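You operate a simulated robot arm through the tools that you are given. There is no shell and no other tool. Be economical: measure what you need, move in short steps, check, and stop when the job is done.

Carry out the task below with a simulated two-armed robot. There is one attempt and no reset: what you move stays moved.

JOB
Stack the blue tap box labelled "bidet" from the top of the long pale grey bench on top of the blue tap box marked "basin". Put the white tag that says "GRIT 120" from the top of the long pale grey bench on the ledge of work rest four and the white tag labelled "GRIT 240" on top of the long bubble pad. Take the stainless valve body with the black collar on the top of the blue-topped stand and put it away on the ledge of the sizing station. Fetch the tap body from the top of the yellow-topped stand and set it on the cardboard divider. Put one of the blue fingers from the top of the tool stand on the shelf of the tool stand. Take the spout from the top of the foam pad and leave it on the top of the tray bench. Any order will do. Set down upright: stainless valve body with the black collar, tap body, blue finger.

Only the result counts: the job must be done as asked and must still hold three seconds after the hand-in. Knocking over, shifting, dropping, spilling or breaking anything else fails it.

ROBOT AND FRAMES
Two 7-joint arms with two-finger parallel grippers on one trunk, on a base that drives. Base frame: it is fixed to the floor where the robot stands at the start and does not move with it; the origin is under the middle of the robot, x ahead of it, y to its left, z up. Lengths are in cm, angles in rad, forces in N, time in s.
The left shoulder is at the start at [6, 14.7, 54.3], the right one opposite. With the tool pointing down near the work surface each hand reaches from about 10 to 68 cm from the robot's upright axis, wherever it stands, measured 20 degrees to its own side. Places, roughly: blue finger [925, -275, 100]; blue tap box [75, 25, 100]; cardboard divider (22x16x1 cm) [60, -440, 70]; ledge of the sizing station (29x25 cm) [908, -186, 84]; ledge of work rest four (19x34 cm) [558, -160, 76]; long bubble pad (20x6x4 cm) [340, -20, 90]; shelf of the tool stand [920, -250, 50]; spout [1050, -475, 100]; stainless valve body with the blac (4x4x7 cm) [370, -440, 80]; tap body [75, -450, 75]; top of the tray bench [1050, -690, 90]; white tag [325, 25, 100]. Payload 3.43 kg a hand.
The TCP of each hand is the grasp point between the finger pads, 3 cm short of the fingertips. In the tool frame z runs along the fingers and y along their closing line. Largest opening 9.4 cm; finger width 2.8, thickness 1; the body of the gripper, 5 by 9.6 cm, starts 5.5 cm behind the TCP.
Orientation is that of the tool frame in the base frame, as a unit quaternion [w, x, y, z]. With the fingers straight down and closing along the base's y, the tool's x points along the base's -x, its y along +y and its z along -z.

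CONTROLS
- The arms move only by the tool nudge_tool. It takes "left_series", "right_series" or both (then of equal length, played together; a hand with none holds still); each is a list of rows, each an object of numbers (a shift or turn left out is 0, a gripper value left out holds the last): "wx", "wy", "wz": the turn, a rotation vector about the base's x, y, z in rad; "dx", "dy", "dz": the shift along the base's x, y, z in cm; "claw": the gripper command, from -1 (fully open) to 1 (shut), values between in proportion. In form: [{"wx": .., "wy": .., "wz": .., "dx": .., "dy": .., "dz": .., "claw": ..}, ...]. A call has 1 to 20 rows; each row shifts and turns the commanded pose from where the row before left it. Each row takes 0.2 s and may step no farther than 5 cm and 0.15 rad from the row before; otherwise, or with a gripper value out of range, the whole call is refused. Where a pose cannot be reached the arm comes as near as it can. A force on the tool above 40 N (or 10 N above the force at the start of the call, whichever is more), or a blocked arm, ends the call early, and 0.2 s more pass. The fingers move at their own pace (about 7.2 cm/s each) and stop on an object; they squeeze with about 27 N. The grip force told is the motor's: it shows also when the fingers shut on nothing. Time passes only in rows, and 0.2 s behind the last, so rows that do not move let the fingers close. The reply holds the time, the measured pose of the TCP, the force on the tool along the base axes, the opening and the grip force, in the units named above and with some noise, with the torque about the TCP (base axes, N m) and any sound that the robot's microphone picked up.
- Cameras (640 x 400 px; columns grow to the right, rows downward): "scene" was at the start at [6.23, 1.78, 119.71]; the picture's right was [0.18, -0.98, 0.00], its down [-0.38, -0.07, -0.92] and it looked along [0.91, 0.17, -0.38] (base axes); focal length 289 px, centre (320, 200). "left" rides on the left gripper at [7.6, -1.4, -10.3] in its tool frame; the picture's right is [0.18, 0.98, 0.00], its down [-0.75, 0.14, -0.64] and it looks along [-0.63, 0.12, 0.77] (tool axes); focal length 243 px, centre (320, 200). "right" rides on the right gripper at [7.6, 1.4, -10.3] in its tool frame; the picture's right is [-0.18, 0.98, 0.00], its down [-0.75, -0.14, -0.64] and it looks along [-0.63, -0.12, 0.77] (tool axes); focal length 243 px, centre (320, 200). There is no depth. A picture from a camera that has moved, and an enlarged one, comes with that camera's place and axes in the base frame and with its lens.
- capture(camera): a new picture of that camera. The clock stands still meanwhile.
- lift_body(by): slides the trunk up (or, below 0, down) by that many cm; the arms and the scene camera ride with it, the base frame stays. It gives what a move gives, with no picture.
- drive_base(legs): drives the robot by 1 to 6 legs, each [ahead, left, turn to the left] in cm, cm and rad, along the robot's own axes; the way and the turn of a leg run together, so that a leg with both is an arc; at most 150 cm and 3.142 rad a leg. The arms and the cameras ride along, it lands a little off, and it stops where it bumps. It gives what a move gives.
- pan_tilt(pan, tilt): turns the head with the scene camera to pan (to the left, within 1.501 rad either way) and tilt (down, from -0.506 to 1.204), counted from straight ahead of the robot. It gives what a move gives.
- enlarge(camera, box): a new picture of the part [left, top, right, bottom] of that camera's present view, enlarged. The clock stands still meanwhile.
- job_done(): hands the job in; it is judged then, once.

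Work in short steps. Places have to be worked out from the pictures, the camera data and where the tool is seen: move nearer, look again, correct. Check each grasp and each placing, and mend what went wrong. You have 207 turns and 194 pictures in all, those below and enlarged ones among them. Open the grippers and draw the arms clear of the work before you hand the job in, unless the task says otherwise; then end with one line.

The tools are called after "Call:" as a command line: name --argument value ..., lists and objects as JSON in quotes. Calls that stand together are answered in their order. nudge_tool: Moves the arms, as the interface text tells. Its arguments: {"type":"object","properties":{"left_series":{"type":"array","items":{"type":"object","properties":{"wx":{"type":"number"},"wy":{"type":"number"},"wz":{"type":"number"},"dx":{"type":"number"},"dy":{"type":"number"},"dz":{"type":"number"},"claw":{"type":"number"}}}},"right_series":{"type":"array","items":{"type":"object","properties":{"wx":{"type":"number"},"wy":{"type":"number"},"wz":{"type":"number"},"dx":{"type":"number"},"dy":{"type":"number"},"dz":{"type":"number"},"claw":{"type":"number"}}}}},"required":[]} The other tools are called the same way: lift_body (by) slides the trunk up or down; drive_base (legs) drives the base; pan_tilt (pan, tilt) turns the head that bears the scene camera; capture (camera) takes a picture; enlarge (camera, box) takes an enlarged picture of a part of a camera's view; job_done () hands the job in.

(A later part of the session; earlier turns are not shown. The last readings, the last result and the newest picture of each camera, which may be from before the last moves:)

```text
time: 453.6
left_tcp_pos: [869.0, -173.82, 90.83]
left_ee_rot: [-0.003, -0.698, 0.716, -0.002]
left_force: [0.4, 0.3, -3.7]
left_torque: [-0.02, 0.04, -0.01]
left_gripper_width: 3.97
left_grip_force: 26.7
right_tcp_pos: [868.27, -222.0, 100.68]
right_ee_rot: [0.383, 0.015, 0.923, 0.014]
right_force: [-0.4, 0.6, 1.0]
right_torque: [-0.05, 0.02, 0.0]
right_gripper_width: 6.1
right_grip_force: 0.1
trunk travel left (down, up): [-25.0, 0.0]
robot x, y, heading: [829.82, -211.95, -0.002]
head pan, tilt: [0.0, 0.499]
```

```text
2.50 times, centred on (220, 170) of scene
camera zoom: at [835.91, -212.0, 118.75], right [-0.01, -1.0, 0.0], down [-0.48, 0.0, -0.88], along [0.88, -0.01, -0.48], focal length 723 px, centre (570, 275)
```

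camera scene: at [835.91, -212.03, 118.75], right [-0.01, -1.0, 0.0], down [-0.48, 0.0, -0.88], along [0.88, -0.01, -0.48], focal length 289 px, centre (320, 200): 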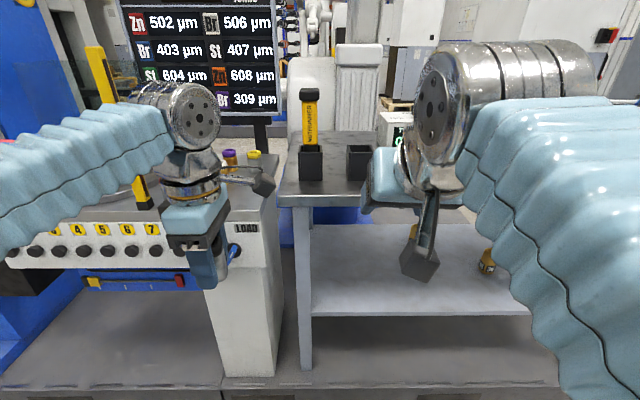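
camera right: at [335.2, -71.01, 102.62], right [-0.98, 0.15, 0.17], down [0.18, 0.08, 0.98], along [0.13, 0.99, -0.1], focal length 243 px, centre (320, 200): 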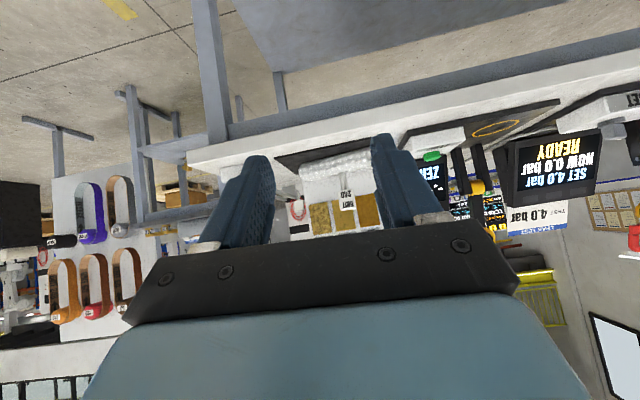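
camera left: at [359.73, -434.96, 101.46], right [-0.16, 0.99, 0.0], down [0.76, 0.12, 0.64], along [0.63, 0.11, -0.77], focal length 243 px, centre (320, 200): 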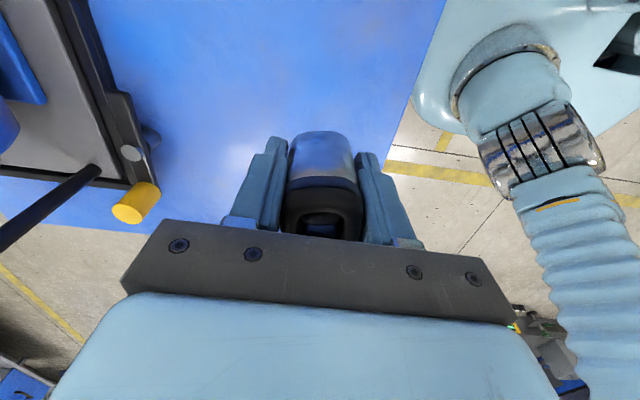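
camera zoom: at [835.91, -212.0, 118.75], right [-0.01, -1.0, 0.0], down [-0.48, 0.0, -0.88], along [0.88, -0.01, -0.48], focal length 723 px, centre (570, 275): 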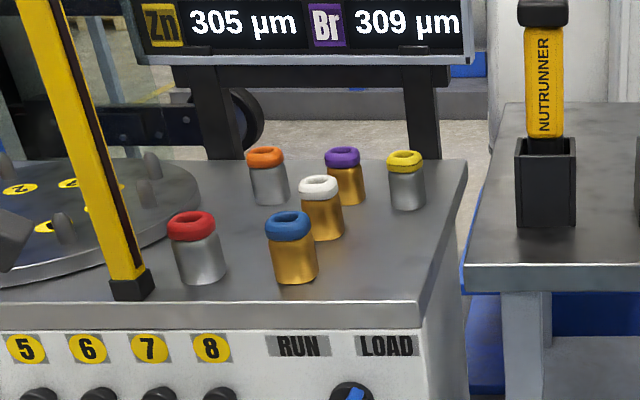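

The ledge holds six collared bodies; a free spot is ≈(904.5,−193.5), front right. I raise the valve, move it back to y≈−193.5 and drive 28 cm ahead.

Call:
nudge_tool --left_series '[{"dy": -4, "dz": 1.5}, {"dy": -4, "dz": 1.5}, {"dy": -4, "dz": 1.5}, {"dy": -4, "dz": 1.2}, {"dy": -3.7}, {}]' --right_series '[{"dx": -1}, {"dx": -1}, {"dx": -1}, {"dx": -1}, {}, {}]'

Call:
drive_base --legs '[[28, 0, 0.003]]'

Call:
capture --camera "left"

```text
time: 455.0
left_tcp_pos: [868.4, -193.86, 96.8]
left_ee_rot: [-0.004, -0.697, 0.717, -0.002]
left_force: [0.2, -0.1, -3.1]
left_torque: [0.01, 0.03, 0.01]
left_gripper_width: 3.96
left_grip_force: 26.5
right_tcp_pos: [864.43, -222.25, 100.66]
right_ee_rot: [0.383, 0.015, 0.923, 0.014]
right_force: [0.4, -0.4, 0.6]
right_torque: [0.04, -0.01, -0.01]
right_gripper_width: 6.11
right_grip_force: 0.0
trunk travel left (down, up): [-25.0, 0.0]
robot x, y, heading: [830.12, -212.08, -0.004]
head pan, tilt: [0.0, 0.499]
```

```text
time: 457.0
left_tcp_pos: [897.14, -194.15, 96.68]
left_ee_rot: [-0.003, -0.696, 0.718, -0.003]
left_force: [-0.1, -0.1, -3.3]
left_torque: [0.01, 0.0, 0.04]
left_gripper_width: 3.96
left_grip_force: 26.5
right_tcp_pos: [892.92, -222.49, 100.65]
right_ee_rot: [0.383, 0.015, 0.924, 0.013]
right_force: [0.5, 0.2, 0.6]
right_torque: [0.01, -0.02, 0.0]
right_gripper_width: 6.11
right_grip_force: 0.1
trunk travel left (down, up): [-25.0, 0.0]
robot x, y, heading: [858.38, -212.55, -0.013]
head pan, tilt: [0.0, 0.499]
```

```text
47 pictures are left
camera left: at [898.22, -201.71, 107.16], right [-0.99, -0.15, 0.0], down [-0.12, 0.76, 0.64], along [-0.1, 0.63, -0.77], focal length 243 px, centre (320, 200)
```

left: 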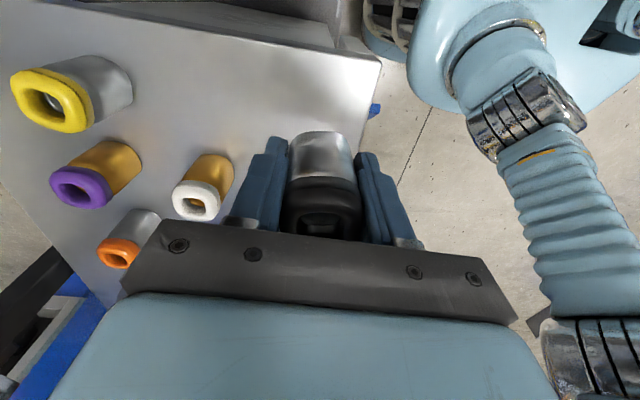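

Neighbours: yellow ≈(916,−193), white ≈(908,−186). I aim for (903,−194.2): move +6 in x and descend toward the ledge (z≈84).

Call:
nudge_tool --left_series '[{"dx": 3}, {"dx": 3}, {"dz": -3}, {"dz": -3}, {"dz": -2}, {}]'

Call:
capture --camera "left"

```text
time: 458.4
left_tcp_pos: [903.2, -194.25, 88.69]
left_ee_rot: [-0.003, -0.697, 0.717, -0.003]
left_force: [-0.6, 0.0, -3.5]
left_torque: [-0.02, 0.02, 0.02]
left_gripper_width: 3.97
left_grip_force: 27.3
right_tcp_pos: [893.01, -222.5, 100.6]
right_ee_rot: [0.383, 0.016, 0.923, 0.014]
right_force: [-1.0, -0.8, -0.9]
right_torque: [-0.01, 0.02, 0.01]
right_gripper_width: 6.11
right_grip_force: 0.1
trunk travel left (down, up): [-25.0, 0.0]
robot x, y, heading: [858.36, -212.38, -0.012]
head pan, tilt: [0.0, 0.499]
```

```text
46 pictures are left
camera left: at [904.34, -201.85, 99.03], right [-0.99, -0.15, 0.0], down [-0.12, 0.76, 0.63], along [-0.1, 0.63, -0.77], focal length 243 px, centre (320, 200)
```

left: 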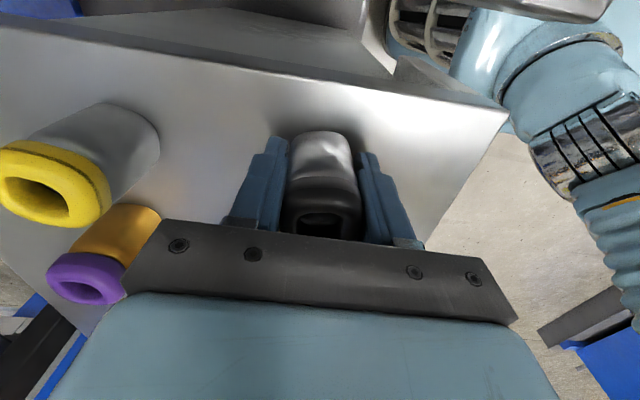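

Clear around. I lower to contact in small steps.

Call:
nudge_tool --left_series '[{"dz": -0.6}, {"dz": -0.4}, {"dz": -0.3}, {}]'

```text
time: 459.2
left_tcp_pos: [903.09, -194.25, 88.09]
left_ee_rot: [0.001, -0.696, 0.718, -0.01]
left_force: [-0.8, -0.5, 15.4]
left_torque: [0.26, 0.47, 0.02]
left_gripper_width: 3.94
left_grip_force: 26.7
right_tcp_pos: [892.86, -222.56, 100.68]
right_ee_rot: [0.383, 0.017, 0.924, 0.013]
right_force: [0.2, -0.1, 0.0]
right_torque: [-0.05, 0.03, -0.01]
right_gripper_width: 6.1
right_grip_force: 0.1
trunk travel left (down, up): [-25.0, 0.0]
robot x, y, heading: [858.38, -211.88, -0.006]
head pan, tilt: [0.0, 0.499]
stopped in row 3 (left hand): the force on the tool passed its limit at 46 N (the readings are from after the stop); the commanded pose is now the measured one
```

Contact at z≈88.1. I ease up 0.15, open and rise.

Call:
nudge_tool --left_series '[{"dz": 0.15}, {}, {"claw": 0.0}, {"claw": -0.1}, {}, {"dz": 2}, {"dz": 3}, {"dz": 3}, {}]'

Call:
capture --camera "left"

```text
time: 461.2
left_tcp_pos: [903.23, -194.1, 95.98]
left_ee_rot: [0.0, -0.696, 0.718, -0.008]
left_force: [0.0, 0.4, -0.9]
left_torque: [0.03, 0.01, -0.03]
left_gripper_width: 5.17
left_grip_force: 0.1
right_tcp_pos: [892.98, -222.47, 100.62]
right_ee_rot: [0.383, 0.016, 0.924, 0.014]
right_force: [-0.2, 0.4, -0.1]
right_torque: [0.0, -0.02, 0.01]
right_gripper_width: 6.11
right_grip_force: 0.1
trunk travel left (down, up): [-25.0, 0.0]
robot x, y, heading: [858.47, -212.39, -0.015]
head pan, tilt: [0.0, 0.499]
```

```text
45 pictures are left
camera left: at [904.17, -201.67, 106.29], right [-0.99, -0.16, -0.01], down [-0.13, 0.76, 0.63], along [-0.09, 0.63, -0.77], focal length 243 px, centre (320, 200)
```

left: 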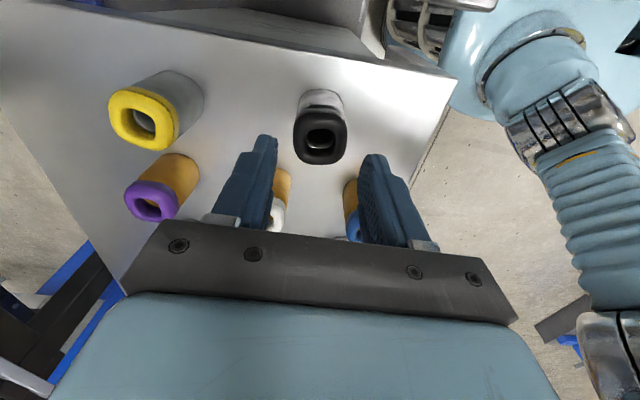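

The valve body stands on the ledge. I back off and sidestep to face the tool stand.

Call:
drive_base --legs '[[-28, 0, 0.012], [0, -50, 0]]'

Call:
pan_tilt --pan 0.0 --tilt 0.5

Call:
capture --camera "scene"

```text
time: 465.7
left_tcp_pos: [875.17, -244.71, 95.95]
left_ee_rot: [-0.001, -0.698, 0.717, -0.007]
left_force: [0.7, 0.8, -0.2]
left_torque: [-0.02, -0.04, -0.02]
left_gripper_width: 5.17
left_grip_force: 0.1
right_tcp_pos: [865.23, -273.23, 100.63]
right_ee_rot: [0.383, 0.015, 0.923, 0.014]
right_force: [0.1, 0.5, -0.5]
right_torque: [0.02, 0.02, 0.0]
right_gripper_width: 6.11
right_grip_force: 0.1
trunk travel left (down, up): [-25.0, 0.0]
robot x, y, heading: [830.52, -263.37, -0.008]
head pan, tilt: [0.0, 0.499]
```

```text
time: 466.3
left_tcp_pos: [875.27, -244.8, 95.94]
left_ee_rot: [0.0, -0.698, 0.716, -0.007]
left_force: [0.1, 0.1, -0.4]
left_torque: [-0.02, 0.03, 0.0]
left_gripper_width: 5.2
left_grip_force: 0.0
right_tcp_pos: [865.17, -273.21, 100.65]
right_ee_rot: [0.383, 0.015, 0.924, 0.013]
right_force: [0.4, -0.5, -0.2]
right_torque: [-0.01, -0.04, -0.01]
right_gripper_width: 6.1
right_grip_force: 0.1
trunk travel left (down, up): [-25.0, 0.0]
robot x, y, heading: [830.46, -263.22, -0.008]
head pan, tilt: [0.0, 0.499]
```

```text
44 pictures are left
camera scene: at [836.78, -263.08, 118.75], right [-0.01, -1.0, 0.0], down [-0.48, 0.0, -0.88], along [0.88, -0.01, -0.48], focal length 289 px, centre (320, 200)
```

scene: 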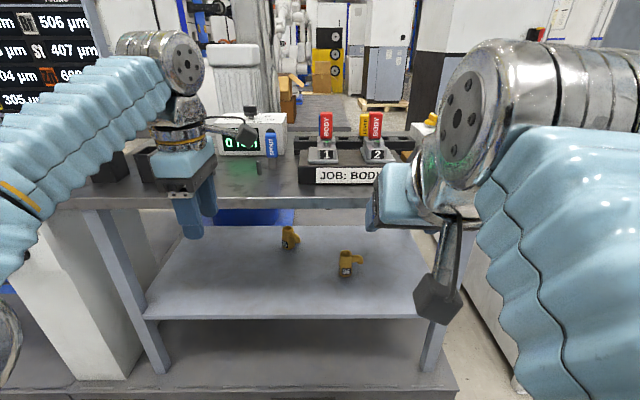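

Call:
enlarge --camera "scene" --box '[220, 90, 460, 230]'

```text
2.67 times, centred on (340, 160) of scene
camera zoom: at [836.78, -263.08, 118.75], right [-0.01, -1.0, 0.0], down [-0.48, 0.0, -0.88], along [0.88, -0.01, -0.48], focal length 772 px, centre (267, 307)
```

zoom: 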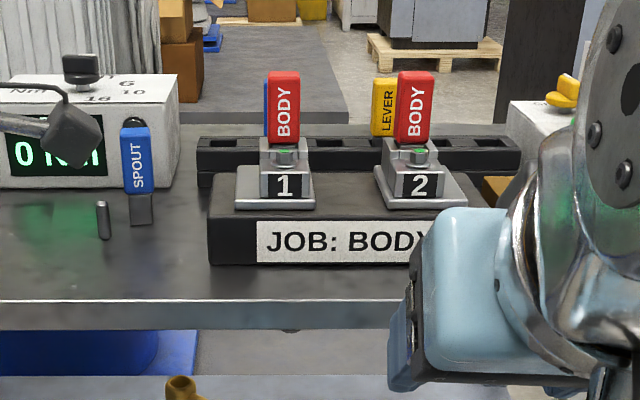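

The free-standing blue finger ("SPOUT") is at ≈(919,−249). I pull the left hand back, sidestep 18 cm left and drive 30 cm ahead for the right hand.

Call:
nudge_tool --left_series '[{"dx": -3, "dz": 0.7}, {"dx": -3, "dz": 0.7}, {"dx": -2, "dz": 0.4}, {}]'

Call:
drive_base --legs '[[0, 18, 0.008], [30, 0, 0]]'

Call:
capture --camera "right"

Call:
enlarge --camera "scene" --box '[220, 90, 460, 250]'

```text
time: 467.3
left_tcp_pos: [867.33, -244.89, 97.8]
left_ee_rot: [0.0, -0.697, 0.717, -0.008]
left_force: [0.1, -0.2, -0.1]
left_torque: [0.05, -0.01, -0.01]
left_gripper_width: 5.17
left_grip_force: 0.0
right_tcp_pos: [865.24, -273.33, 100.75]
right_ee_rot: [0.383, 0.014, 0.924, 0.014]
right_force: [0.3, 0.2, 0.2]
right_torque: [-0.03, -0.02, 0.0]
right_gripper_width: 6.09
right_grip_force: 0.2
trunk travel left (down, up): [-25.0, 0.0]
robot x, y, heading: [830.7, -263.24, -0.005]
head pan, tilt: [0.0, 0.499]
```

```text
time: 470.4
left_tcp_pos: [896.6, -225.9, 97.71]
left_ee_rot: [-0.001, -0.704, 0.711, -0.008]
left_force: [-0.6, -0.4, -0.3]
left_torque: [-0.01, -0.01, 0.04]
left_gripper_width: 5.15
left_grip_force: 0.0
right_tcp_pos: [894.88, -254.28, 100.65]
right_ee_rot: [0.383, 0.008, 0.924, 0.017]
right_force: [0.0, -0.4, 0.3]
right_torque: [0.01, 0.0, 0.0]
right_gripper_width: 6.09
right_grip_force: 0.1
trunk travel left (down, up): [-25.0, 0.0]
robot x, y, heading: [860.53, -244.38, 0.007]
head pan, tilt: [0.0, 0.499]
```

```text
42 pictures are left
camera right: at [882.27, -252.86, 102.51], right [0.13, 0.98, 0.17], down [0.08, -0.18, 0.98], along [0.99, -0.11, -0.1], focal length 243 px, centre (320, 200)
```

right: 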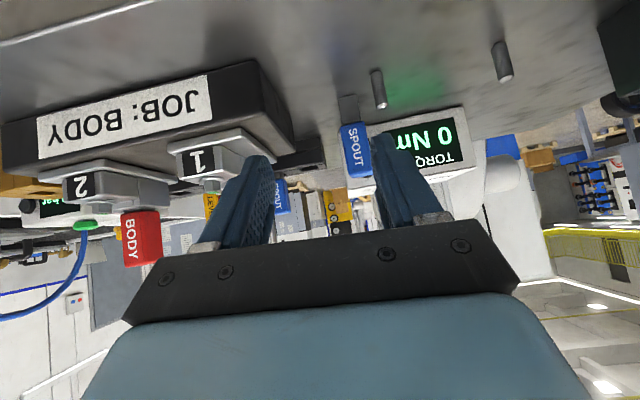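

```text
2.50 times, centred on (340, 170) of scene
camera zoom: at [866.34, -244.52, 118.75], right [0.01, -1.0, 0.0], down [-0.48, -0.01, -0.88], along [0.88, 0.01, -0.48], focal length 723 px, centre (270, 275)
```

zoom: 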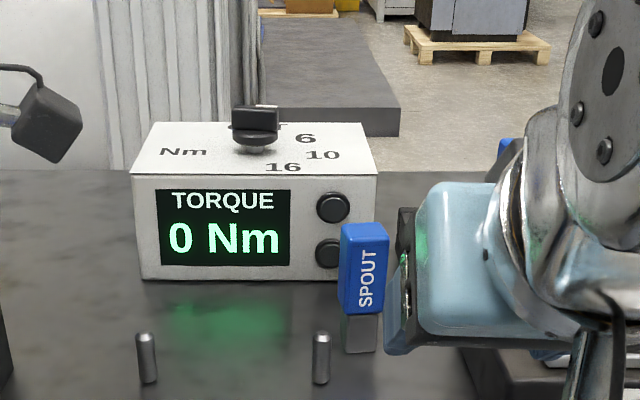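

Triangulated: blue finger at ≈(910,−250.8), tabletop z≈88.7, blue head z≈92–99. I align and come in along the tool axis.

Call:
nudge_tool --right_series '[{"dx": 3, "dy": 1.2}, {"dx": 3, "dy": 1.2}, {"dx": 3, "dy": 1.1}, {"dx": 2, "dz": -1.5}, {}]'

Call:
capture --camera "right"

```text
time: 471.6
left_tcp_pos: [896.58, -225.87, 97.7]
left_ee_rot: [-0.001, -0.704, 0.71, -0.008]
left_force: [-0.4, -0.4, 0.7]
left_torque: [0.0, 0.02, 0.01]
left_gripper_width: 5.17
left_grip_force: 0.0
right_tcp_pos: [906.02, -250.79, 99.27]
right_ee_rot: [0.382, 0.006, 0.924, 0.018]
right_force: [-0.3, 0.6, -1.4]
right_torque: [-0.02, -0.02, 0.01]
right_gripper_width: 6.12
right_grip_force: 0.1
trunk travel left (down, up): [-25.0, 0.0]
robot x, y, heading: [860.09, -244.79, 0.011]
head pan, tilt: [0.0, 0.499]
```

```text
40 pictures are left
camera right: at [893.31, -249.44, 101.09], right [0.13, 0.98, 0.17], down [0.08, -0.18, 0.98], along [0.99, -0.11, -0.1], focal length 243 px, centre (320, 200)
```

right: 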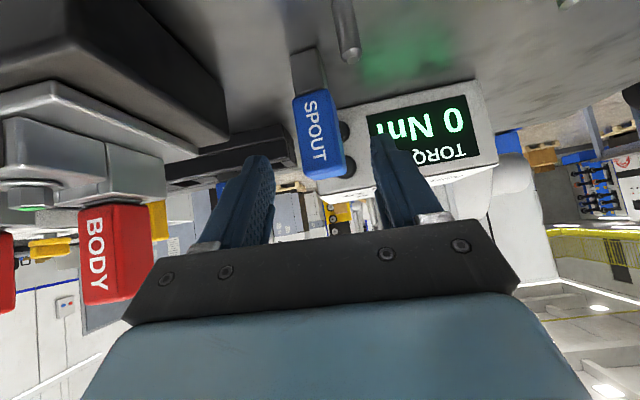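

Centred. I advance to (910, z≈95) and close.

Call:
nudge_tool --right_series '[{"dx": 1.3, "dz": -1.4}, {"dx": 1.3, "dz": -1.4}, {"dx": 1.4, "dz": -1.4}, {}, {"claw": 0.2}, {"claw": 1}, {"claw": 1}, {}]'

Call:
capture --camera "right"

```text
time: 473.4
left_tcp_pos: [896.63, -226.04, 97.77]
left_ee_rot: [0.0, -0.704, 0.71, -0.008]
left_force: [-0.9, 0.2, 0.4]
left_torque: [-0.04, -0.02, 0.02]
left_gripper_width: 5.15
left_grip_force: 0.1
right_tcp_pos: [909.92, -250.74, 94.94]
right_ee_rot: [0.383, 0.007, 0.923, 0.017]
right_force: [-0.6, 1.0, -0.2]
right_torque: [0.04, 0.0, -0.01]
right_gripper_width: 3.43
right_grip_force: 27.0
trunk travel left (down, up): [-25.0, 0.0]
robot x, y, heading: [860.06, -244.45, 0.008]
head pan, tilt: [0.0, 0.499]
```

```text
39 pictures are left
camera right: at [897.24, -249.45, 96.77], right [0.13, 0.98, 0.17], down [0.08, -0.18, 0.98], along [0.99, -0.11, -0.1], focal length 243 px, centre (320, 200)
```

right: 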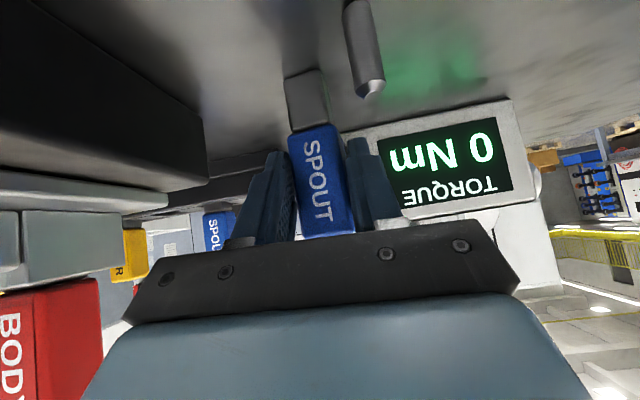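

Gripped. I lift 6 cm, reverse 32 cm out, then lower the hand to shelf height in front of the stand.

Call:
nudge_tool --right_series '[{"dz": 2}, {"dz": 2}, {"dz": 1.8}, {}]'

Call:
drive_base --legs '[[-34, 0, 0]]'

Call:
nudge_tool --right_series '[{"dz": -4.5}, {"dz": -4.5}, {"dz": -4.5}, {"dz": -4.5}, {"dz": -4.5}, {"dz": -4.5}, {"dz": -4.5}, {"dz": -4.5}, {"dz": -2}, {}]'

Call:
pan_tilt --pan -0.1 --tilt 0.75

Call:
capture --camera "scene"

Call:
capture --camera "right"

```text
time: 474.4
left_tcp_pos: [896.58, -225.84, 97.65]
left_ee_rot: [0.0, -0.704, 0.711, -0.008]
left_force: [-0.4, 0.3, -0.1]
left_torque: [0.01, -0.03, 0.02]
left_gripper_width: 5.18
left_grip_force: 0.1
right_tcp_pos: [910.19, -250.95, 100.66]
right_ee_rot: [0.383, 0.007, 0.923, 0.017]
right_force: [-0.1, -0.4, -1.8]
right_torque: [0.0, 0.04, 0.01]
right_gripper_width: 3.4
right_grip_force: 27.0
trunk travel left (down, up): [-25.0, 0.0]
robot x, y, heading: [859.93, -244.89, 0.013]
head pan, tilt: [0.0, 0.499]
```

```text
time: 476.6
left_tcp_pos: [863.16, -226.35, 97.66]
left_ee_rot: [-0.001, -0.702, 0.712, -0.008]
left_force: [-0.1, -0.9, 0.6]
left_torque: [0.0, 0.01, -0.02]
left_gripper_width: 5.17
left_grip_force: 0.1
right_tcp_pos: [876.48, -251.36, 100.65]
right_ee_rot: [0.383, 0.009, 0.924, 0.016]
right_force: [-0.2, 0.9, -1.3]
right_torque: [-0.01, 0.03, -0.03]
right_gripper_width: 3.4
right_grip_force: 27.1
trunk travel left (down, up): [-25.0, 0.0]
robot x, y, heading: [826.63, -244.95, 0.01]
head pan, tilt: [0.0, 0.499]
```

```text
time: 478.8
left_tcp_pos: [863.22, -226.27, 97.65]
left_ee_rot: [-0.001, -0.702, 0.712, -0.008]
left_force: [-0.8, -0.3, 0.5]
left_torque: [0.0, 0.02, 0.01]
left_gripper_width: 5.18
left_grip_force: 0.0
right_tcp_pos: [876.68, -251.35, 62.4]
right_ee_rot: [0.382, 0.009, 0.924, 0.017]
right_force: [-0.7, -0.3, -1.2]
right_torque: [0.01, 0.03, 0.02]
right_gripper_width: 3.4
right_grip_force: 26.9
trunk travel left (down, up): [-25.0, 0.0]
robot x, y, heading: [826.67, -245.03, 0.003]
head pan, tilt: [0.0, 0.499]
```

```text
time: 479.6
left_tcp_pos: [863.11, -226.33, 97.64]
left_ee_rot: [0.0, -0.702, 0.712, -0.008]
left_force: [0.7, 0.4, -0.4]
left_torque: [-0.02, -0.02, 0.0]
left_gripper_width: 5.17
left_grip_force: 0.0
right_tcp_pos: [876.94, -251.27, 62.47]
right_ee_rot: [0.384, 0.009, 0.923, 0.017]
right_force: [-0.9, -0.4, -1.5]
right_torque: [0.0, 0.01, -0.01]
right_gripper_width: 3.43
right_grip_force: 27.3
trunk travel left (down, up): [-25.0, 0.0]
robot x, y, heading: [826.61, -245.31, 0.006]
head pan, tilt: [-0.099, 0.75]
```

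```text
38 pictures are left
camera scene: at [831.94, -245.64, 116.56], right [-0.09, -1.0, 0.0], down [-0.68, 0.06, -0.73], along [0.73, -0.07, -0.68], focal length 289 px, centre (320, 200)
```

scene: 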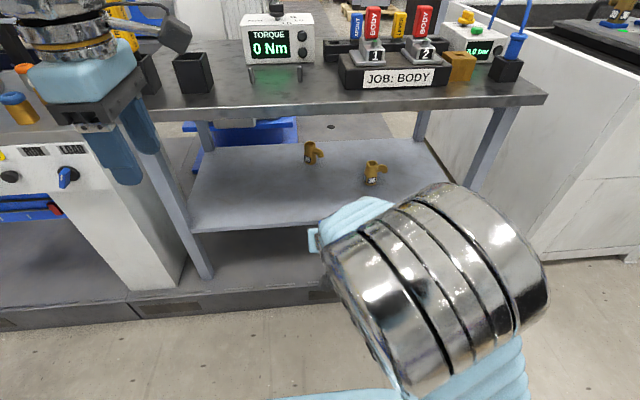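

```text
37 pictures are left
camera right: at [864.06, -250.06, 64.37], right [0.13, 0.98, 0.17], down [0.08, -0.18, 0.98], along [0.99, -0.12, -0.1], focal length 243 px, centre (320, 200)
```

right: 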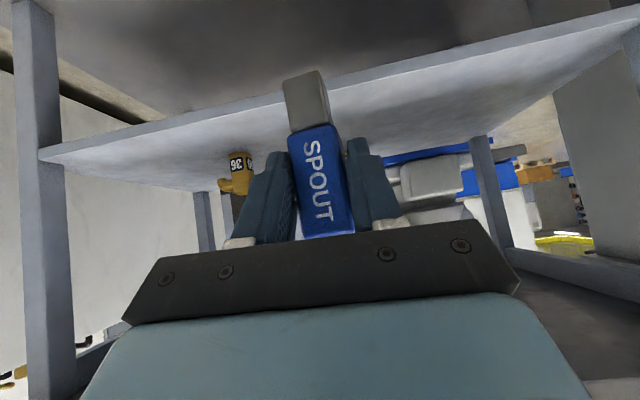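

Shelf top ≈47.6, front edge x≈899. The finger's bottom is at ≈56, so I drive 32 cm ahead to bring it over the shelf.

Call:
drive_base --legs '[[32, 0, 0]]'

Call:
capture --camera "right"

Call:
capture --camera "scene"

```text
time: 481.7
left_tcp_pos: [894.82, -226.18, 97.77]
left_ee_rot: [-0.001, -0.701, 0.713, -0.008]
left_force: [-0.1, 0.3, -0.1]
left_torque: [-0.01, -0.01, -0.04]
left_gripper_width: 5.15
left_grip_force: 0.1
right_tcp_pos: [908.39, -251.28, 62.48]
right_ee_rot: [0.382, 0.01, 0.924, 0.016]
right_force: [-0.5, 0.6, -1.6]
right_torque: [-0.02, 0.02, -0.01]
right_gripper_width: 3.37
right_grip_force: 26.6
trunk travel left (down, up): [-25.0, 0.0]
robot x, y, heading: [858.3, -245.08, 0.005]
head pan, tilt: [-0.099, 0.75]
```

```text
36 pictures are left
camera right: at [895.77, -249.96, 64.37], right [0.14, 0.98, 0.17], down [0.08, -0.18, 0.98], along [0.99, -0.12, -0.1], focal length 243 px, centre (320, 200)
```

right: 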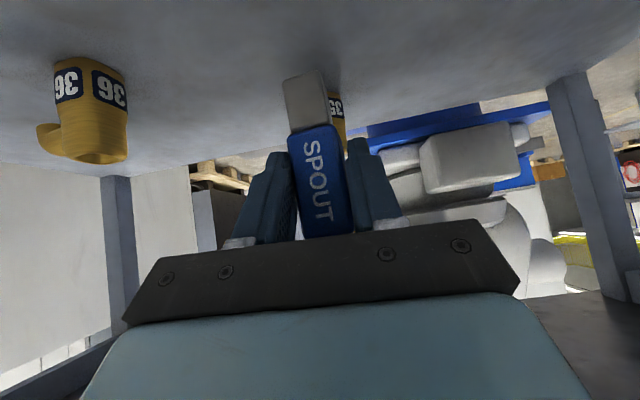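

```text
35 pictures are left
camera scene: at [863.64, -245.51, 116.55], right [-0.1, -1.0, 0.0], down [-0.68, 0.07, -0.73], along [0.73, -0.07, -0.68], focal length 289 px, centre (320, 200)
```

scene: 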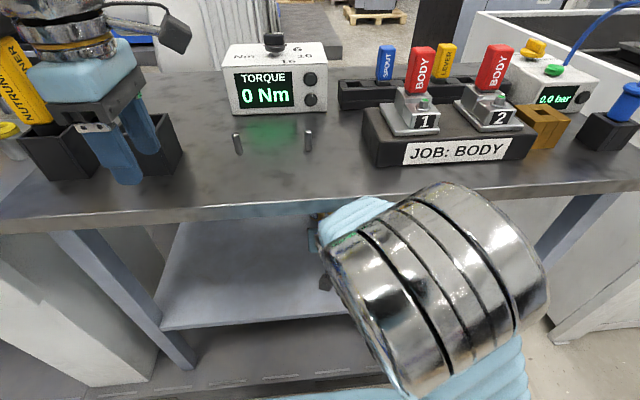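

All clear. I lower toward the shelf, stopping short of contact.

Call:
nudge_tool --right_series '[{"dz": -2}, {"dz": -2}, {"dz": -2}, {"dz": -1.2}, {}]'

Call:
capture --camera "right"

```text
time: 482.9
left_tcp_pos: [894.88, -226.29, 97.67]
left_ee_rot: [-0.001, -0.701, 0.713, -0.008]
left_force: [-0.1, 0.2, -0.3]
left_torque: [0.02, 0.0, -0.02]
left_gripper_width: 5.15
left_grip_force: 0.0
right_tcp_pos: [908.5, -251.64, 55.29]
right_ee_rot: [0.382, 0.009, 0.924, 0.017]
right_force: [0.2, 0.4, -2.1]
right_torque: [-0.01, 0.04, -0.02]
right_gripper_width: 3.39
right_grip_force: 27.2
trunk travel left (down, up): [-25.0, 0.0]
robot x, y, heading: [858.22, -245.13, 0.004]
head pan, tilt: [-0.099, 0.75]
```

```text
34 pictures are left
camera right: at [895.81, -250.23, 57.17], right [0.14, 0.98, 0.17], down [0.08, -0.18, 0.98], along [0.99, -0.12, -0.1], focal length 243 px, centre (320, 200)
```

right: 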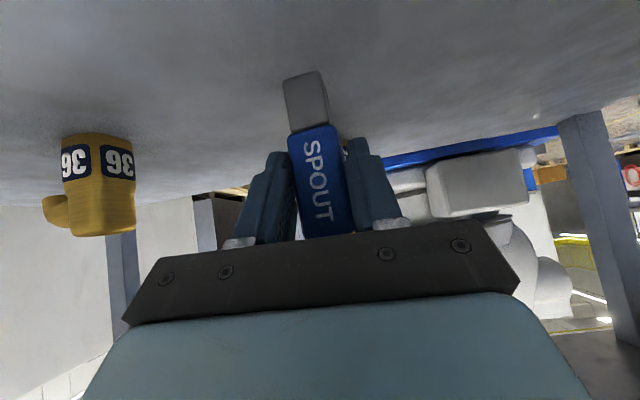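

Close to the shelf now. Small steps to contact.

Call:
nudge_tool --right_series '[{"dz": -0.4}, {"dz": -0.3}, {"dz": -0.2}, {}]'

```text
time: 483.9
left_tcp_pos: [894.96, -226.28, 97.68]
left_ee_rot: [0.0, -0.701, 0.713, -0.008]
left_force: [0.4, 0.3, -0.5]
left_torque: [0.02, -0.02, 0.01]
left_gripper_width: 5.18
left_grip_force: 0.0
right_tcp_pos: [908.38, -251.46, 54.44]
right_ee_rot: [0.383, 0.01, 0.923, 0.016]
right_force: [1.3, 0.3, -0.7]
right_torque: [-0.01, 0.05, 0.01]
right_gripper_width: 3.38
right_grip_force: 27.3
trunk travel left (down, up): [-25.0, 0.0]
robot x, y, heading: [858.22, -244.75, 0.002]
head pan, tilt: [-0.099, 0.75]
```

Call:
nudge_tool --right_series '[{"dz": -0.25}, {"dz": -0.25}, {}]'

Call:
capture --camera "right"

```text
time: 484.7
left_tcp_pos: [894.91, -226.21, 97.77]
left_ee_rot: [-0.001, -0.702, 0.712, -0.008]
left_force: [0.0, 0.5, -0.8]
left_torque: [-0.01, -0.02, 0.02]
left_gripper_width: 5.17
left_grip_force: 0.1
right_tcp_pos: [908.39, -251.46, 53.91]
right_ee_rot: [0.383, 0.011, 0.924, 0.015]
right_force: [-0.5, 1.5, -1.4]
right_torque: [0.01, 0.02, 0.0]
right_gripper_width: 3.41
right_grip_force: 27.2
trunk travel left (down, up): [-25.0, 0.0]
robot x, y, heading: [858.37, -244.81, 0.005]
head pan, tilt: [-0.099, 0.75]
```

```text
33 pictures are left
camera right: at [895.77, -250.05, 55.72], right [0.14, 0.98, 0.17], down [0.08, -0.18, 0.98], along [0.99, -0.12, -0.1], focal length 243 px, centre (320, 200)
```

right: 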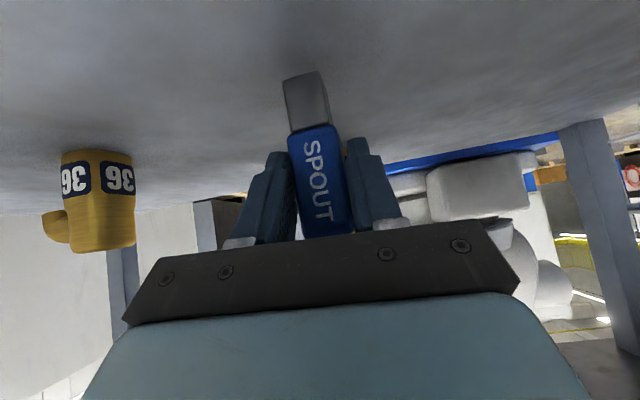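

Still free; I continue down.

Call:
nudge_tool --right_series '[{"dz": -0.25}, {"dz": -0.25}, {"dz": -0.2}, {}]'

```text
time: 485.7
left_tcp_pos: [894.86, -226.23, 97.72]
left_ee_rot: [-0.001, -0.701, 0.713, -0.008]
left_force: [-0.4, 1.2, -1.1]
left_torque: [-0.02, 0.03, 0.0]
left_gripper_width: 5.16
left_grip_force: 0.1
right_tcp_pos: [908.38, -251.36, 53.15]
right_ee_rot: [0.382, 0.01, 0.924, 0.016]
right_force: [-0.1, 0.0, -0.6]
right_torque: [0.0, 0.05, 0.01]
right_gripper_width: 3.39
right_grip_force: 27.1
trunk travel left (down, up): [-25.0, 0.0]
robot x, y, heading: [858.06, -244.65, 0.002]
head pan, tilt: [-0.099, 0.75]
```

Call:
nudge_tool --right_series '[{"dz": -0.25}, {"dz": -0.2}, {"dz": -0.2}, {}]'

Call:
enlarge --camera "right" --box '[220, 20, 420, 160]'

```text
time: 486.7
left_tcp_pos: [894.72, -226.27, 97.71]
left_ee_rot: [0.0, -0.702, 0.713, -0.009]
left_force: [0.2, 0.0, 0.4]
left_torque: [-0.04, 0.01, 0.02]
left_gripper_width: 5.17
left_grip_force: 0.0
right_tcp_pos: [908.48, -251.33, 52.83]
right_ee_rot: [0.385, 0.01, 0.923, 0.017]
right_force: [-0.1, -5.1, 25.7]
right_torque: [-0.04, -0.39, -0.02]
right_gripper_width: 3.43
right_grip_force: 26.5
trunk travel left (down, up): [-25.0, 0.0]
robot x, y, heading: [858.0, -244.76, 0.003]
head pan, tilt: [-0.099, 0.75]
```

```text
2.86 times, centred on (320, 90) of right
camera zoom: at [895.85, -249.95, 54.51], right [0.14, 0.98, 0.17], down [0.07, -0.18, 0.98], along [0.99, -0.12, -0.09], focal length 693 px, centre (320, 514)
```

zoom: 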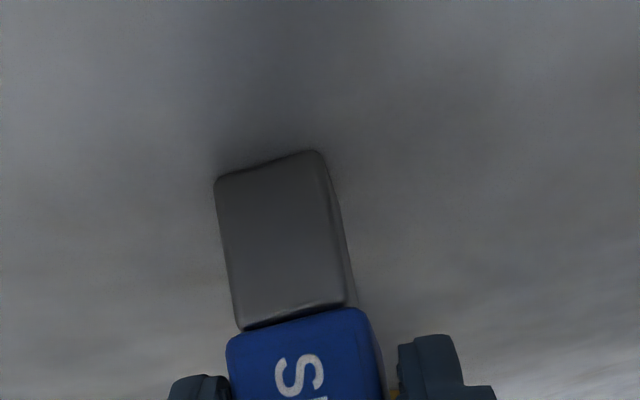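

Contact. I ease up, open a little, then fully, and watch it stay upright.

Call:
nudge_tool --right_series '[{"dz": 0.25}, {"claw": 0.15}, {"claw": -0.1}, {"claw": -0.4}, {}, {}]'

Call:
capture --camera "right"

```text
time: 488.1
left_tcp_pos: [894.85, -226.27, 97.68]
left_ee_rot: [-0.001, -0.702, 0.713, -0.009]
left_force: [-0.4, 0.5, -0.3]
left_torque: [0.01, 0.0, -0.01]
left_gripper_width: 5.17
left_grip_force: 0.0
right_tcp_pos: [908.35, -251.5, 52.93]
right_ee_rot: [0.382, 0.01, 0.924, 0.016]
right_force: [0.5, 1.0, 0.4]
right_torque: [-0.01, 0.01, 0.01]
right_gripper_width: 6.57
right_grip_force: 0.0
trunk travel left (down, up): [-25.0, 0.0]
robot x, y, heading: [858.5, -245.0, 0.004]
head pan, tilt: [-0.099, 0.75]
```

```text
31 pictures are left
camera right: at [895.78, -249.99, 54.64], right [0.14, 0.98, 0.17], down [0.08, -0.18, 0.98], along [0.99, -0.12, -0.1], focal length 243 px, centre (320, 200)
```

right: 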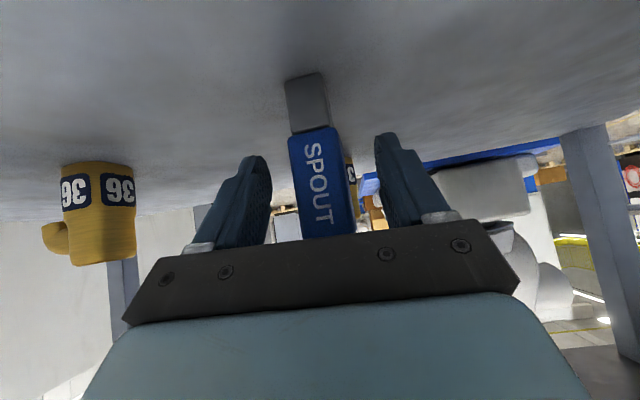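

It stands upright. I withdraw along the finger axis, then reverse the robot.

Call:
nudge_tool --right_series '[{"dx": -2, "dz": 1.8}, {"dx": -2, "dz": 1.8}, {"dx": -2.5, "dz": 1.5}, {"dx": -3, "dz": 0.5}, {}]'

Call:
drive_base --legs '[[-30, 0, 0]]'

Call:
capture --camera "right"

```text
time: 489.3
left_tcp_pos: [894.9, -226.12, 97.73]
left_ee_rot: [-0.001, -0.701, 0.713, -0.008]
left_force: [-0.2, 0.5, -0.1]
left_torque: [-0.01, -0.01, 0.0]
left_gripper_width: 5.17
left_grip_force: 0.1
right_tcp_pos: [900.29, -250.3, 58.66]
right_ee_rot: [0.382, 0.01, 0.924, 0.015]
right_force: [0.1, -0.5, -0.2]
right_torque: [0.03, -0.01, 0.0]
right_gripper_width: 6.59
right_grip_force: 0.1
right hand out of reach, approached as far as the arm can: row 4
trunk travel left (down, up): [-25.0, 0.0]
robot x, y, heading: [858.1, -244.63, -0.001]
head pan, tilt: [-0.099, 0.75]
```

```text
time: 491.3
left_tcp_pos: [865.55, -226.3, 97.64]
left_ee_rot: [-0.001, -0.703, 0.711, -0.009]
left_force: [-0.1, -0.1, 0.2]
left_torque: [0.0, 0.03, 0.0]
left_gripper_width: 5.17
left_grip_force: 0.1
right_tcp_pos: [871.15, -250.37, 58.69]
right_ee_rot: [0.382, 0.009, 0.924, 0.015]
right_force: [-0.2, 0.0, -0.4]
right_torque: [0.01, -0.02, -0.03]
right_gripper_width: 6.57
right_grip_force: 0.0
trunk travel left (down, up): [-25.0, 0.0]
robot x, y, heading: [829.6, -244.99, 0.008]
head pan, tilt: [-0.099, 0.75]
```

```text
30 pictures are left
camera right: at [858.58, -248.99, 60.55], right [0.13, 0.98, 0.17], down [0.08, -0.18, 0.98], along [0.99, -0.12, -0.1], focal length 243 px, centre (320, 200)
```

right: 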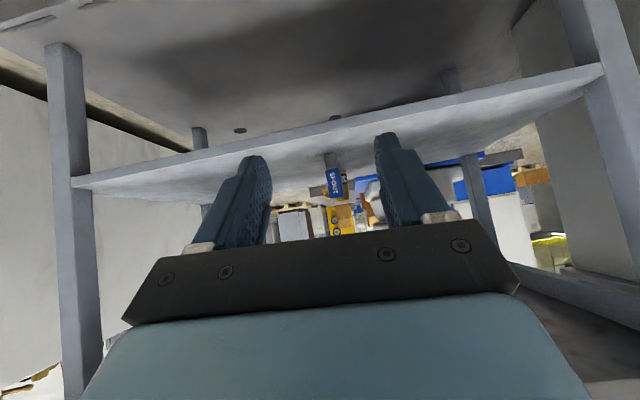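

The blue finger stands on the shelf. I raise the right hand and go back south to the lane at y≈−565, then look toward the foam pad.

Call:
nudge_tool --right_series '[{"dz": 4.5}, {"dz": 4.5}, {"dz": 4.5}, {"dz": 4.5}, {"dz": 4.5}, {"dz": 4.5}, {"dz": 4.5}, {"dz": 4.5}, {"dz": 3}, {}]'

Call:
drive_base --legs '[[0, -110, 0], [0, -110, 0], [0, -105, 0], [80, 0, 0]]'

Call:
pan_tilt --pan 0.25 --tilt 0.35

Call:
capture --camera "scene"

```text
time: 493.5
left_tcp_pos: [865.67, -226.17, 97.63]
left_ee_rot: [-0.001, -0.702, 0.712, -0.008]
left_force: [0.1, -0.3, -0.2]
left_torque: [0.0, 0.03, 0.0]
left_gripper_width: 5.15
left_grip_force: 0.1
right_tcp_pos: [871.15, -250.11, 97.86]
right_ee_rot: [0.383, 0.008, 0.924, 0.015]
right_force: [0.0, -0.4, -0.4]
right_torque: [0.03, 0.0, 0.01]
right_gripper_width: 6.58
right_grip_force: 0.0
trunk travel left (down, up): [-25.0, 0.0]
robot x, y, heading: [829.52, -245.07, 0.005]
head pan, tilt: [-0.099, 0.75]
```

```text
time: 513.3
left_tcp_pos: [952.13, -547.51, 97.68]
left_ee_rot: [0.001, 0.717, -0.697, 0.007]
left_force: [0.5, -0.1, -0.9]
left_torque: [0.0, -0.02, 0.0]
left_gripper_width: 5.16
left_grip_force: 0.0
right_tcp_pos: [958.61, -571.29, 97.76]
right_ee_rot: [0.382, -0.011, 0.924, 0.024]
right_force: [0.0, 0.4, 0.0]
right_torque: [0.02, -0.01, -0.02]
right_gripper_width: 6.58
right_grip_force: 0.0
trunk travel left (down, up): [-25.0, 0.0]
robot x, y, heading: [916.04, -568.02, 0.049]
head pan, tilt: [-0.099, 0.75]
```

```text
time: 514.1
left_tcp_pos: [952.02, -547.51, 97.74]
left_ee_rot: [0.001, 0.717, -0.697, 0.008]
left_force: [-0.2, 0.3, 0.5]
left_torque: [-0.04, -0.02, 0.0]
left_gripper_width: 5.18
left_grip_force: 0.1
right_tcp_pos: [958.68, -571.25, 97.74]
right_ee_rot: [0.381, -0.01, 0.924, 0.023]
right_force: [0.2, 1.2, 0.2]
right_torque: [-0.02, 0.01, -0.02]
right_gripper_width: 6.59
right_grip_force: 0.2
trunk travel left (down, up): [-25.0, 0.0]
robot x, y, heading: [916.45, -567.48, 0.047]
head pan, tilt: [0.25, 0.351]
```

```text
29 pictures are left
camera scene: at [922.39, -565.05, 120.11], right [0.29, -0.96, 0.0], down [-0.33, -0.1, -0.94], along [0.9, 0.27, -0.34], focal length 289 px, centre (320, 200)
```

scene: 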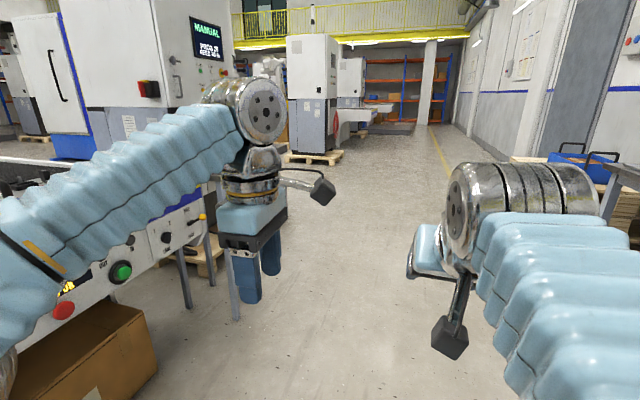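

The foam bench's south edge is near y≈−485. I drive to x≈1045, turn to face +y and look.

Call:
drive_base --legs '[[0, -10, -0.047], [128, 0, 0], [0, 0, 1.57]]'

Call:
pan_tilt --pan 0.0 --tilt 0.45

Call:
capture --camera "scene"

```text
time: 525.3
left_tcp_pos: [1033.32, -540.04, 97.7]
left_ee_rot: [-0.005, 0.999, -0.033, 0.006]
left_force: [0.3, -0.2, 0.5]
left_torque: [-0.01, 0.0, 0.02]
left_gripper_width: 5.17
left_grip_force: 0.1
right_tcp_pos: [1057.59, -535.84, 97.73]
right_ee_rot: [0.267, -0.629, 0.677, 0.274]
right_force: [0.1, 0.1, -0.6]
right_torque: [0.02, -0.02, 0.01]
right_gripper_width: 6.59
right_grip_force: 0.0
trunk travel left (down, up): [-25.0, 0.0]
robot x, y, heading: [1050.08, -578.08, 1.518]
head pan, tilt: [0.25, 0.351]
```

```text
time: 526.0
left_tcp_pos: [1033.49, -540.01, 97.69]
left_ee_rot: [-0.005, 0.999, -0.034, 0.006]
left_force: [0.6, -0.8, 0.5]
left_torque: [-0.02, -0.01, -0.02]
left_gripper_width: 5.16
left_grip_force: 0.0
right_tcp_pos: [1057.61, -535.99, 97.79]
right_ee_rot: [0.267, -0.628, 0.678, 0.273]
right_force: [0.6, 0.6, -0.2]
right_torque: [0.0, 0.01, 0.02]
right_gripper_width: 6.57
right_grip_force: 0.0
trunk travel left (down, up): [-25.0, 0.0]
robot x, y, heading: [1049.91, -577.43, 1.523]
head pan, tilt: [0.0, 0.45]
```

```text
28 pictures are left
camera scene: at [1050.44, -571.34, 119.2], right [1.0, -0.05, 0.0], down [-0.02, -0.43, -0.9], along [0.04, 0.9, -0.44], focal length 289 px, centre (320, 200)
```

scene: 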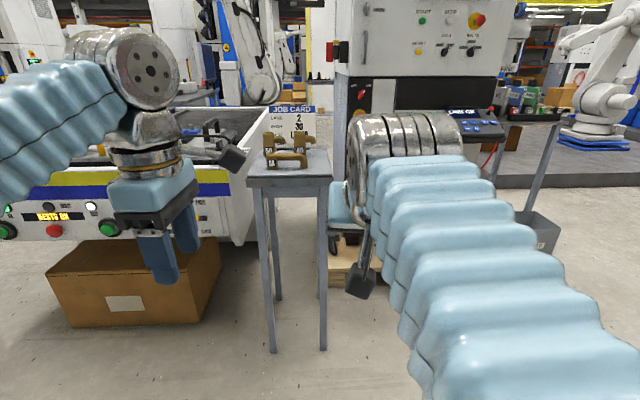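

I enlarge the small stand ahead and the foam bench.

Call:
enlarge --camera "scene" --box '[130, 90, 350, 230]'

Call:
enlarge --camera "right" --box '[0, 0, 640, 260]'

```text
2.86 times, centred on (240, 160) of scene
camera zoom: at [1050.44, -571.34, 119.2], right [1.0, -0.05, 0.0], down [-0.02, -0.43, -0.9], along [0.04, 0.9, -0.44], focal length 827 px, centre (549, 314)
```

zoom: 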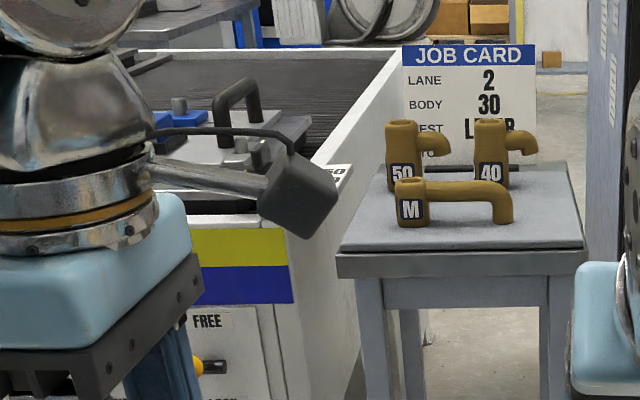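

```text
1.00 times, centred on (320, 130) of right (not enlarged: the box is as wide or as high as the picture)
camera zoom: at [1055.52, -548.45, 99.61], right [-0.97, 0.19, 0.17], down [0.18, 0.07, 0.98], along [0.17, 0.98, -0.1], focal length 243 px, centre (320, 270)
```

zoom: 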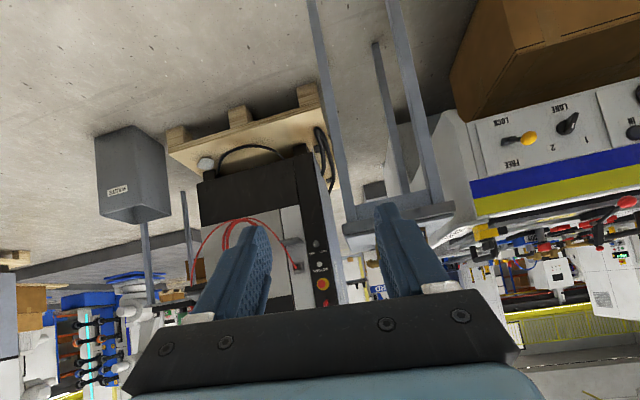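

The spout "M" lies on the small foam-topped stand at about (1044,−489), tube along x. The left hand (top-down, closing along y) suits it; I drive to (1060,−541).

Call:
drive_base --legs '[[0, 0, 0.047], [34, -10, 0]]'

Call:
pan_tilt --pan 0.35 --tilt 0.6

Call:
capture --camera "scene"

Call:
capture --camera "left"

```text
time: 528.7
left_tcp_pos: [1042.46, -506.93, 97.81]
left_ee_rot: [-0.006, 1.0, -0.015, 0.006]
left_force: [0.8, -0.7, -0.1]
left_torque: [0.0, -0.01, 0.01]
left_gripper_width: 5.18
left_grip_force: 0.1
right_tcp_pos: [1066.35, -501.79, 97.74]
right_ee_rot: [0.262, -0.641, 0.665, 0.279]
right_force: [-0.5, -0.2, -0.1]
right_torque: [-0.04, 0.01, 0.0]
right_gripper_width: 6.56
right_grip_force: 0.1
trunk travel left (down, up): [-25.0, 0.0]
robot x, y, heading: [1060.35, -543.52, 1.558]
head pan, tilt: [0.0, 0.45]
```

```text
time: 529.6
left_tcp_pos: [1042.4, -506.81, 97.6]
left_ee_rot: [-0.006, 1.0, -0.015, 0.006]
left_force: [0.1, -0.1, 0.3]
left_torque: [0.01, -0.02, 0.01]
left_gripper_width: 5.19
left_grip_force: 0.0
right_tcp_pos: [1066.37, -501.78, 97.72]
right_ee_rot: [0.262, -0.641, 0.665, 0.279]
right_force: [0.0, 0.4, 0.2]
right_torque: [0.02, -0.02, 0.0]
right_gripper_width: 6.58
right_grip_force: 0.0
trunk travel left (down, up): [-25.0, 0.0]
robot x, y, heading: [1060.12, -543.68, 1.558]
head pan, tilt: [0.351, 0.6]
```

```text
25 pictures are left
camera scene: at [1057.47, -538.31, 117.84], right [0.94, 0.33, 0.0], down [0.19, -0.53, -0.83], along [-0.27, 0.78, -0.56], focal length 289 px, centre (320, 200)
```

scene: 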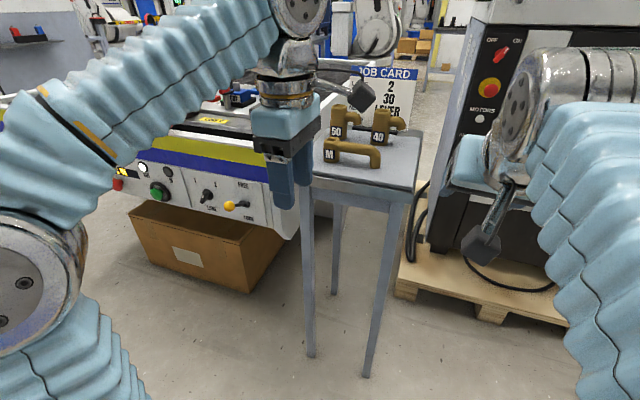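

```text
24 pictures are left
camera left: at [1049.77, -505.79, 108.12], right [0.15, -0.99, -0.01], down [-0.77, -0.13, 0.63], along [-0.63, -0.09, -0.78], focal length 243 px, centre (320, 200)
```

left: 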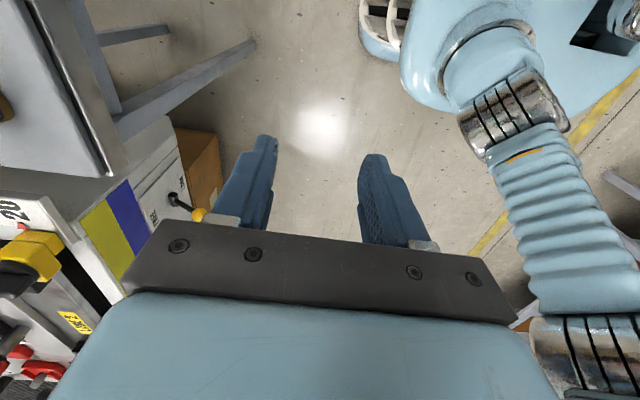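

Triangulated: foam top z≈86.6, spout tube centre ≈(1044.7,−478.5,90), bodies 50/40 at y≈−465. I drive 27 cm ahead, which brings the left hand above it, and check from its camera.

Call:
drive_base --legs '[[27, 0, 0.01]]'

Call:
capture --camera "left"

Call:
capture --camera "scene"

```text
time: 531.5
left_tcp_pos: [1042.08, -480.43, 97.56]
left_ee_rot: [-0.005, 1.0, -0.011, 0.007]
left_force: [-0.2, 0.5, 0.8]
left_torque: [0.01, -0.01, -0.05]
left_gripper_width: 5.18
left_grip_force: 0.0
right_tcp_pos: [1066.07, -474.86, 97.74]
right_ee_rot: [0.261, -0.644, 0.662, 0.281]
right_force: [0.0, 0.0, -1.1]
right_torque: [-0.01, 0.02, -0.01]
right_gripper_width: 6.58
right_grip_force: 0.0
trunk travel left (down, up): [-25.0, 0.0]
robot x, y, heading: [1060.43, -516.92, 1.57]
head pan, tilt: [0.351, 0.6]
```

```text
23 pictures are left
camera left: at [1049.54, -479.13, 108.12], right [0.16, -0.99, -0.01], down [-0.76, -0.13, 0.63], along [-0.62, -0.1, -0.78], focal length 243 px, centre (320, 200)
```

left: 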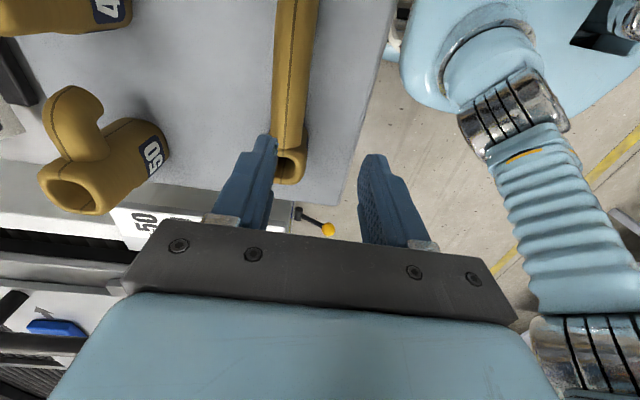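

```text
22 pictures are left
camera scene: at [1057.56, -511.58, 117.84], right [0.94, 0.34, 0.0], down [0.19, -0.53, -0.83], along [-0.28, 0.78, -0.56], focal length 289 px, centre (320, 200)
```

scene: 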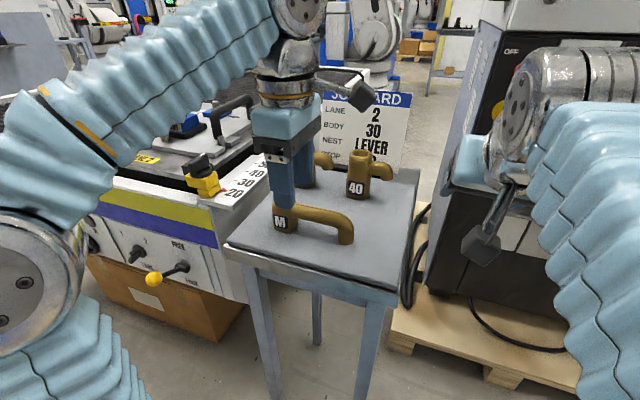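

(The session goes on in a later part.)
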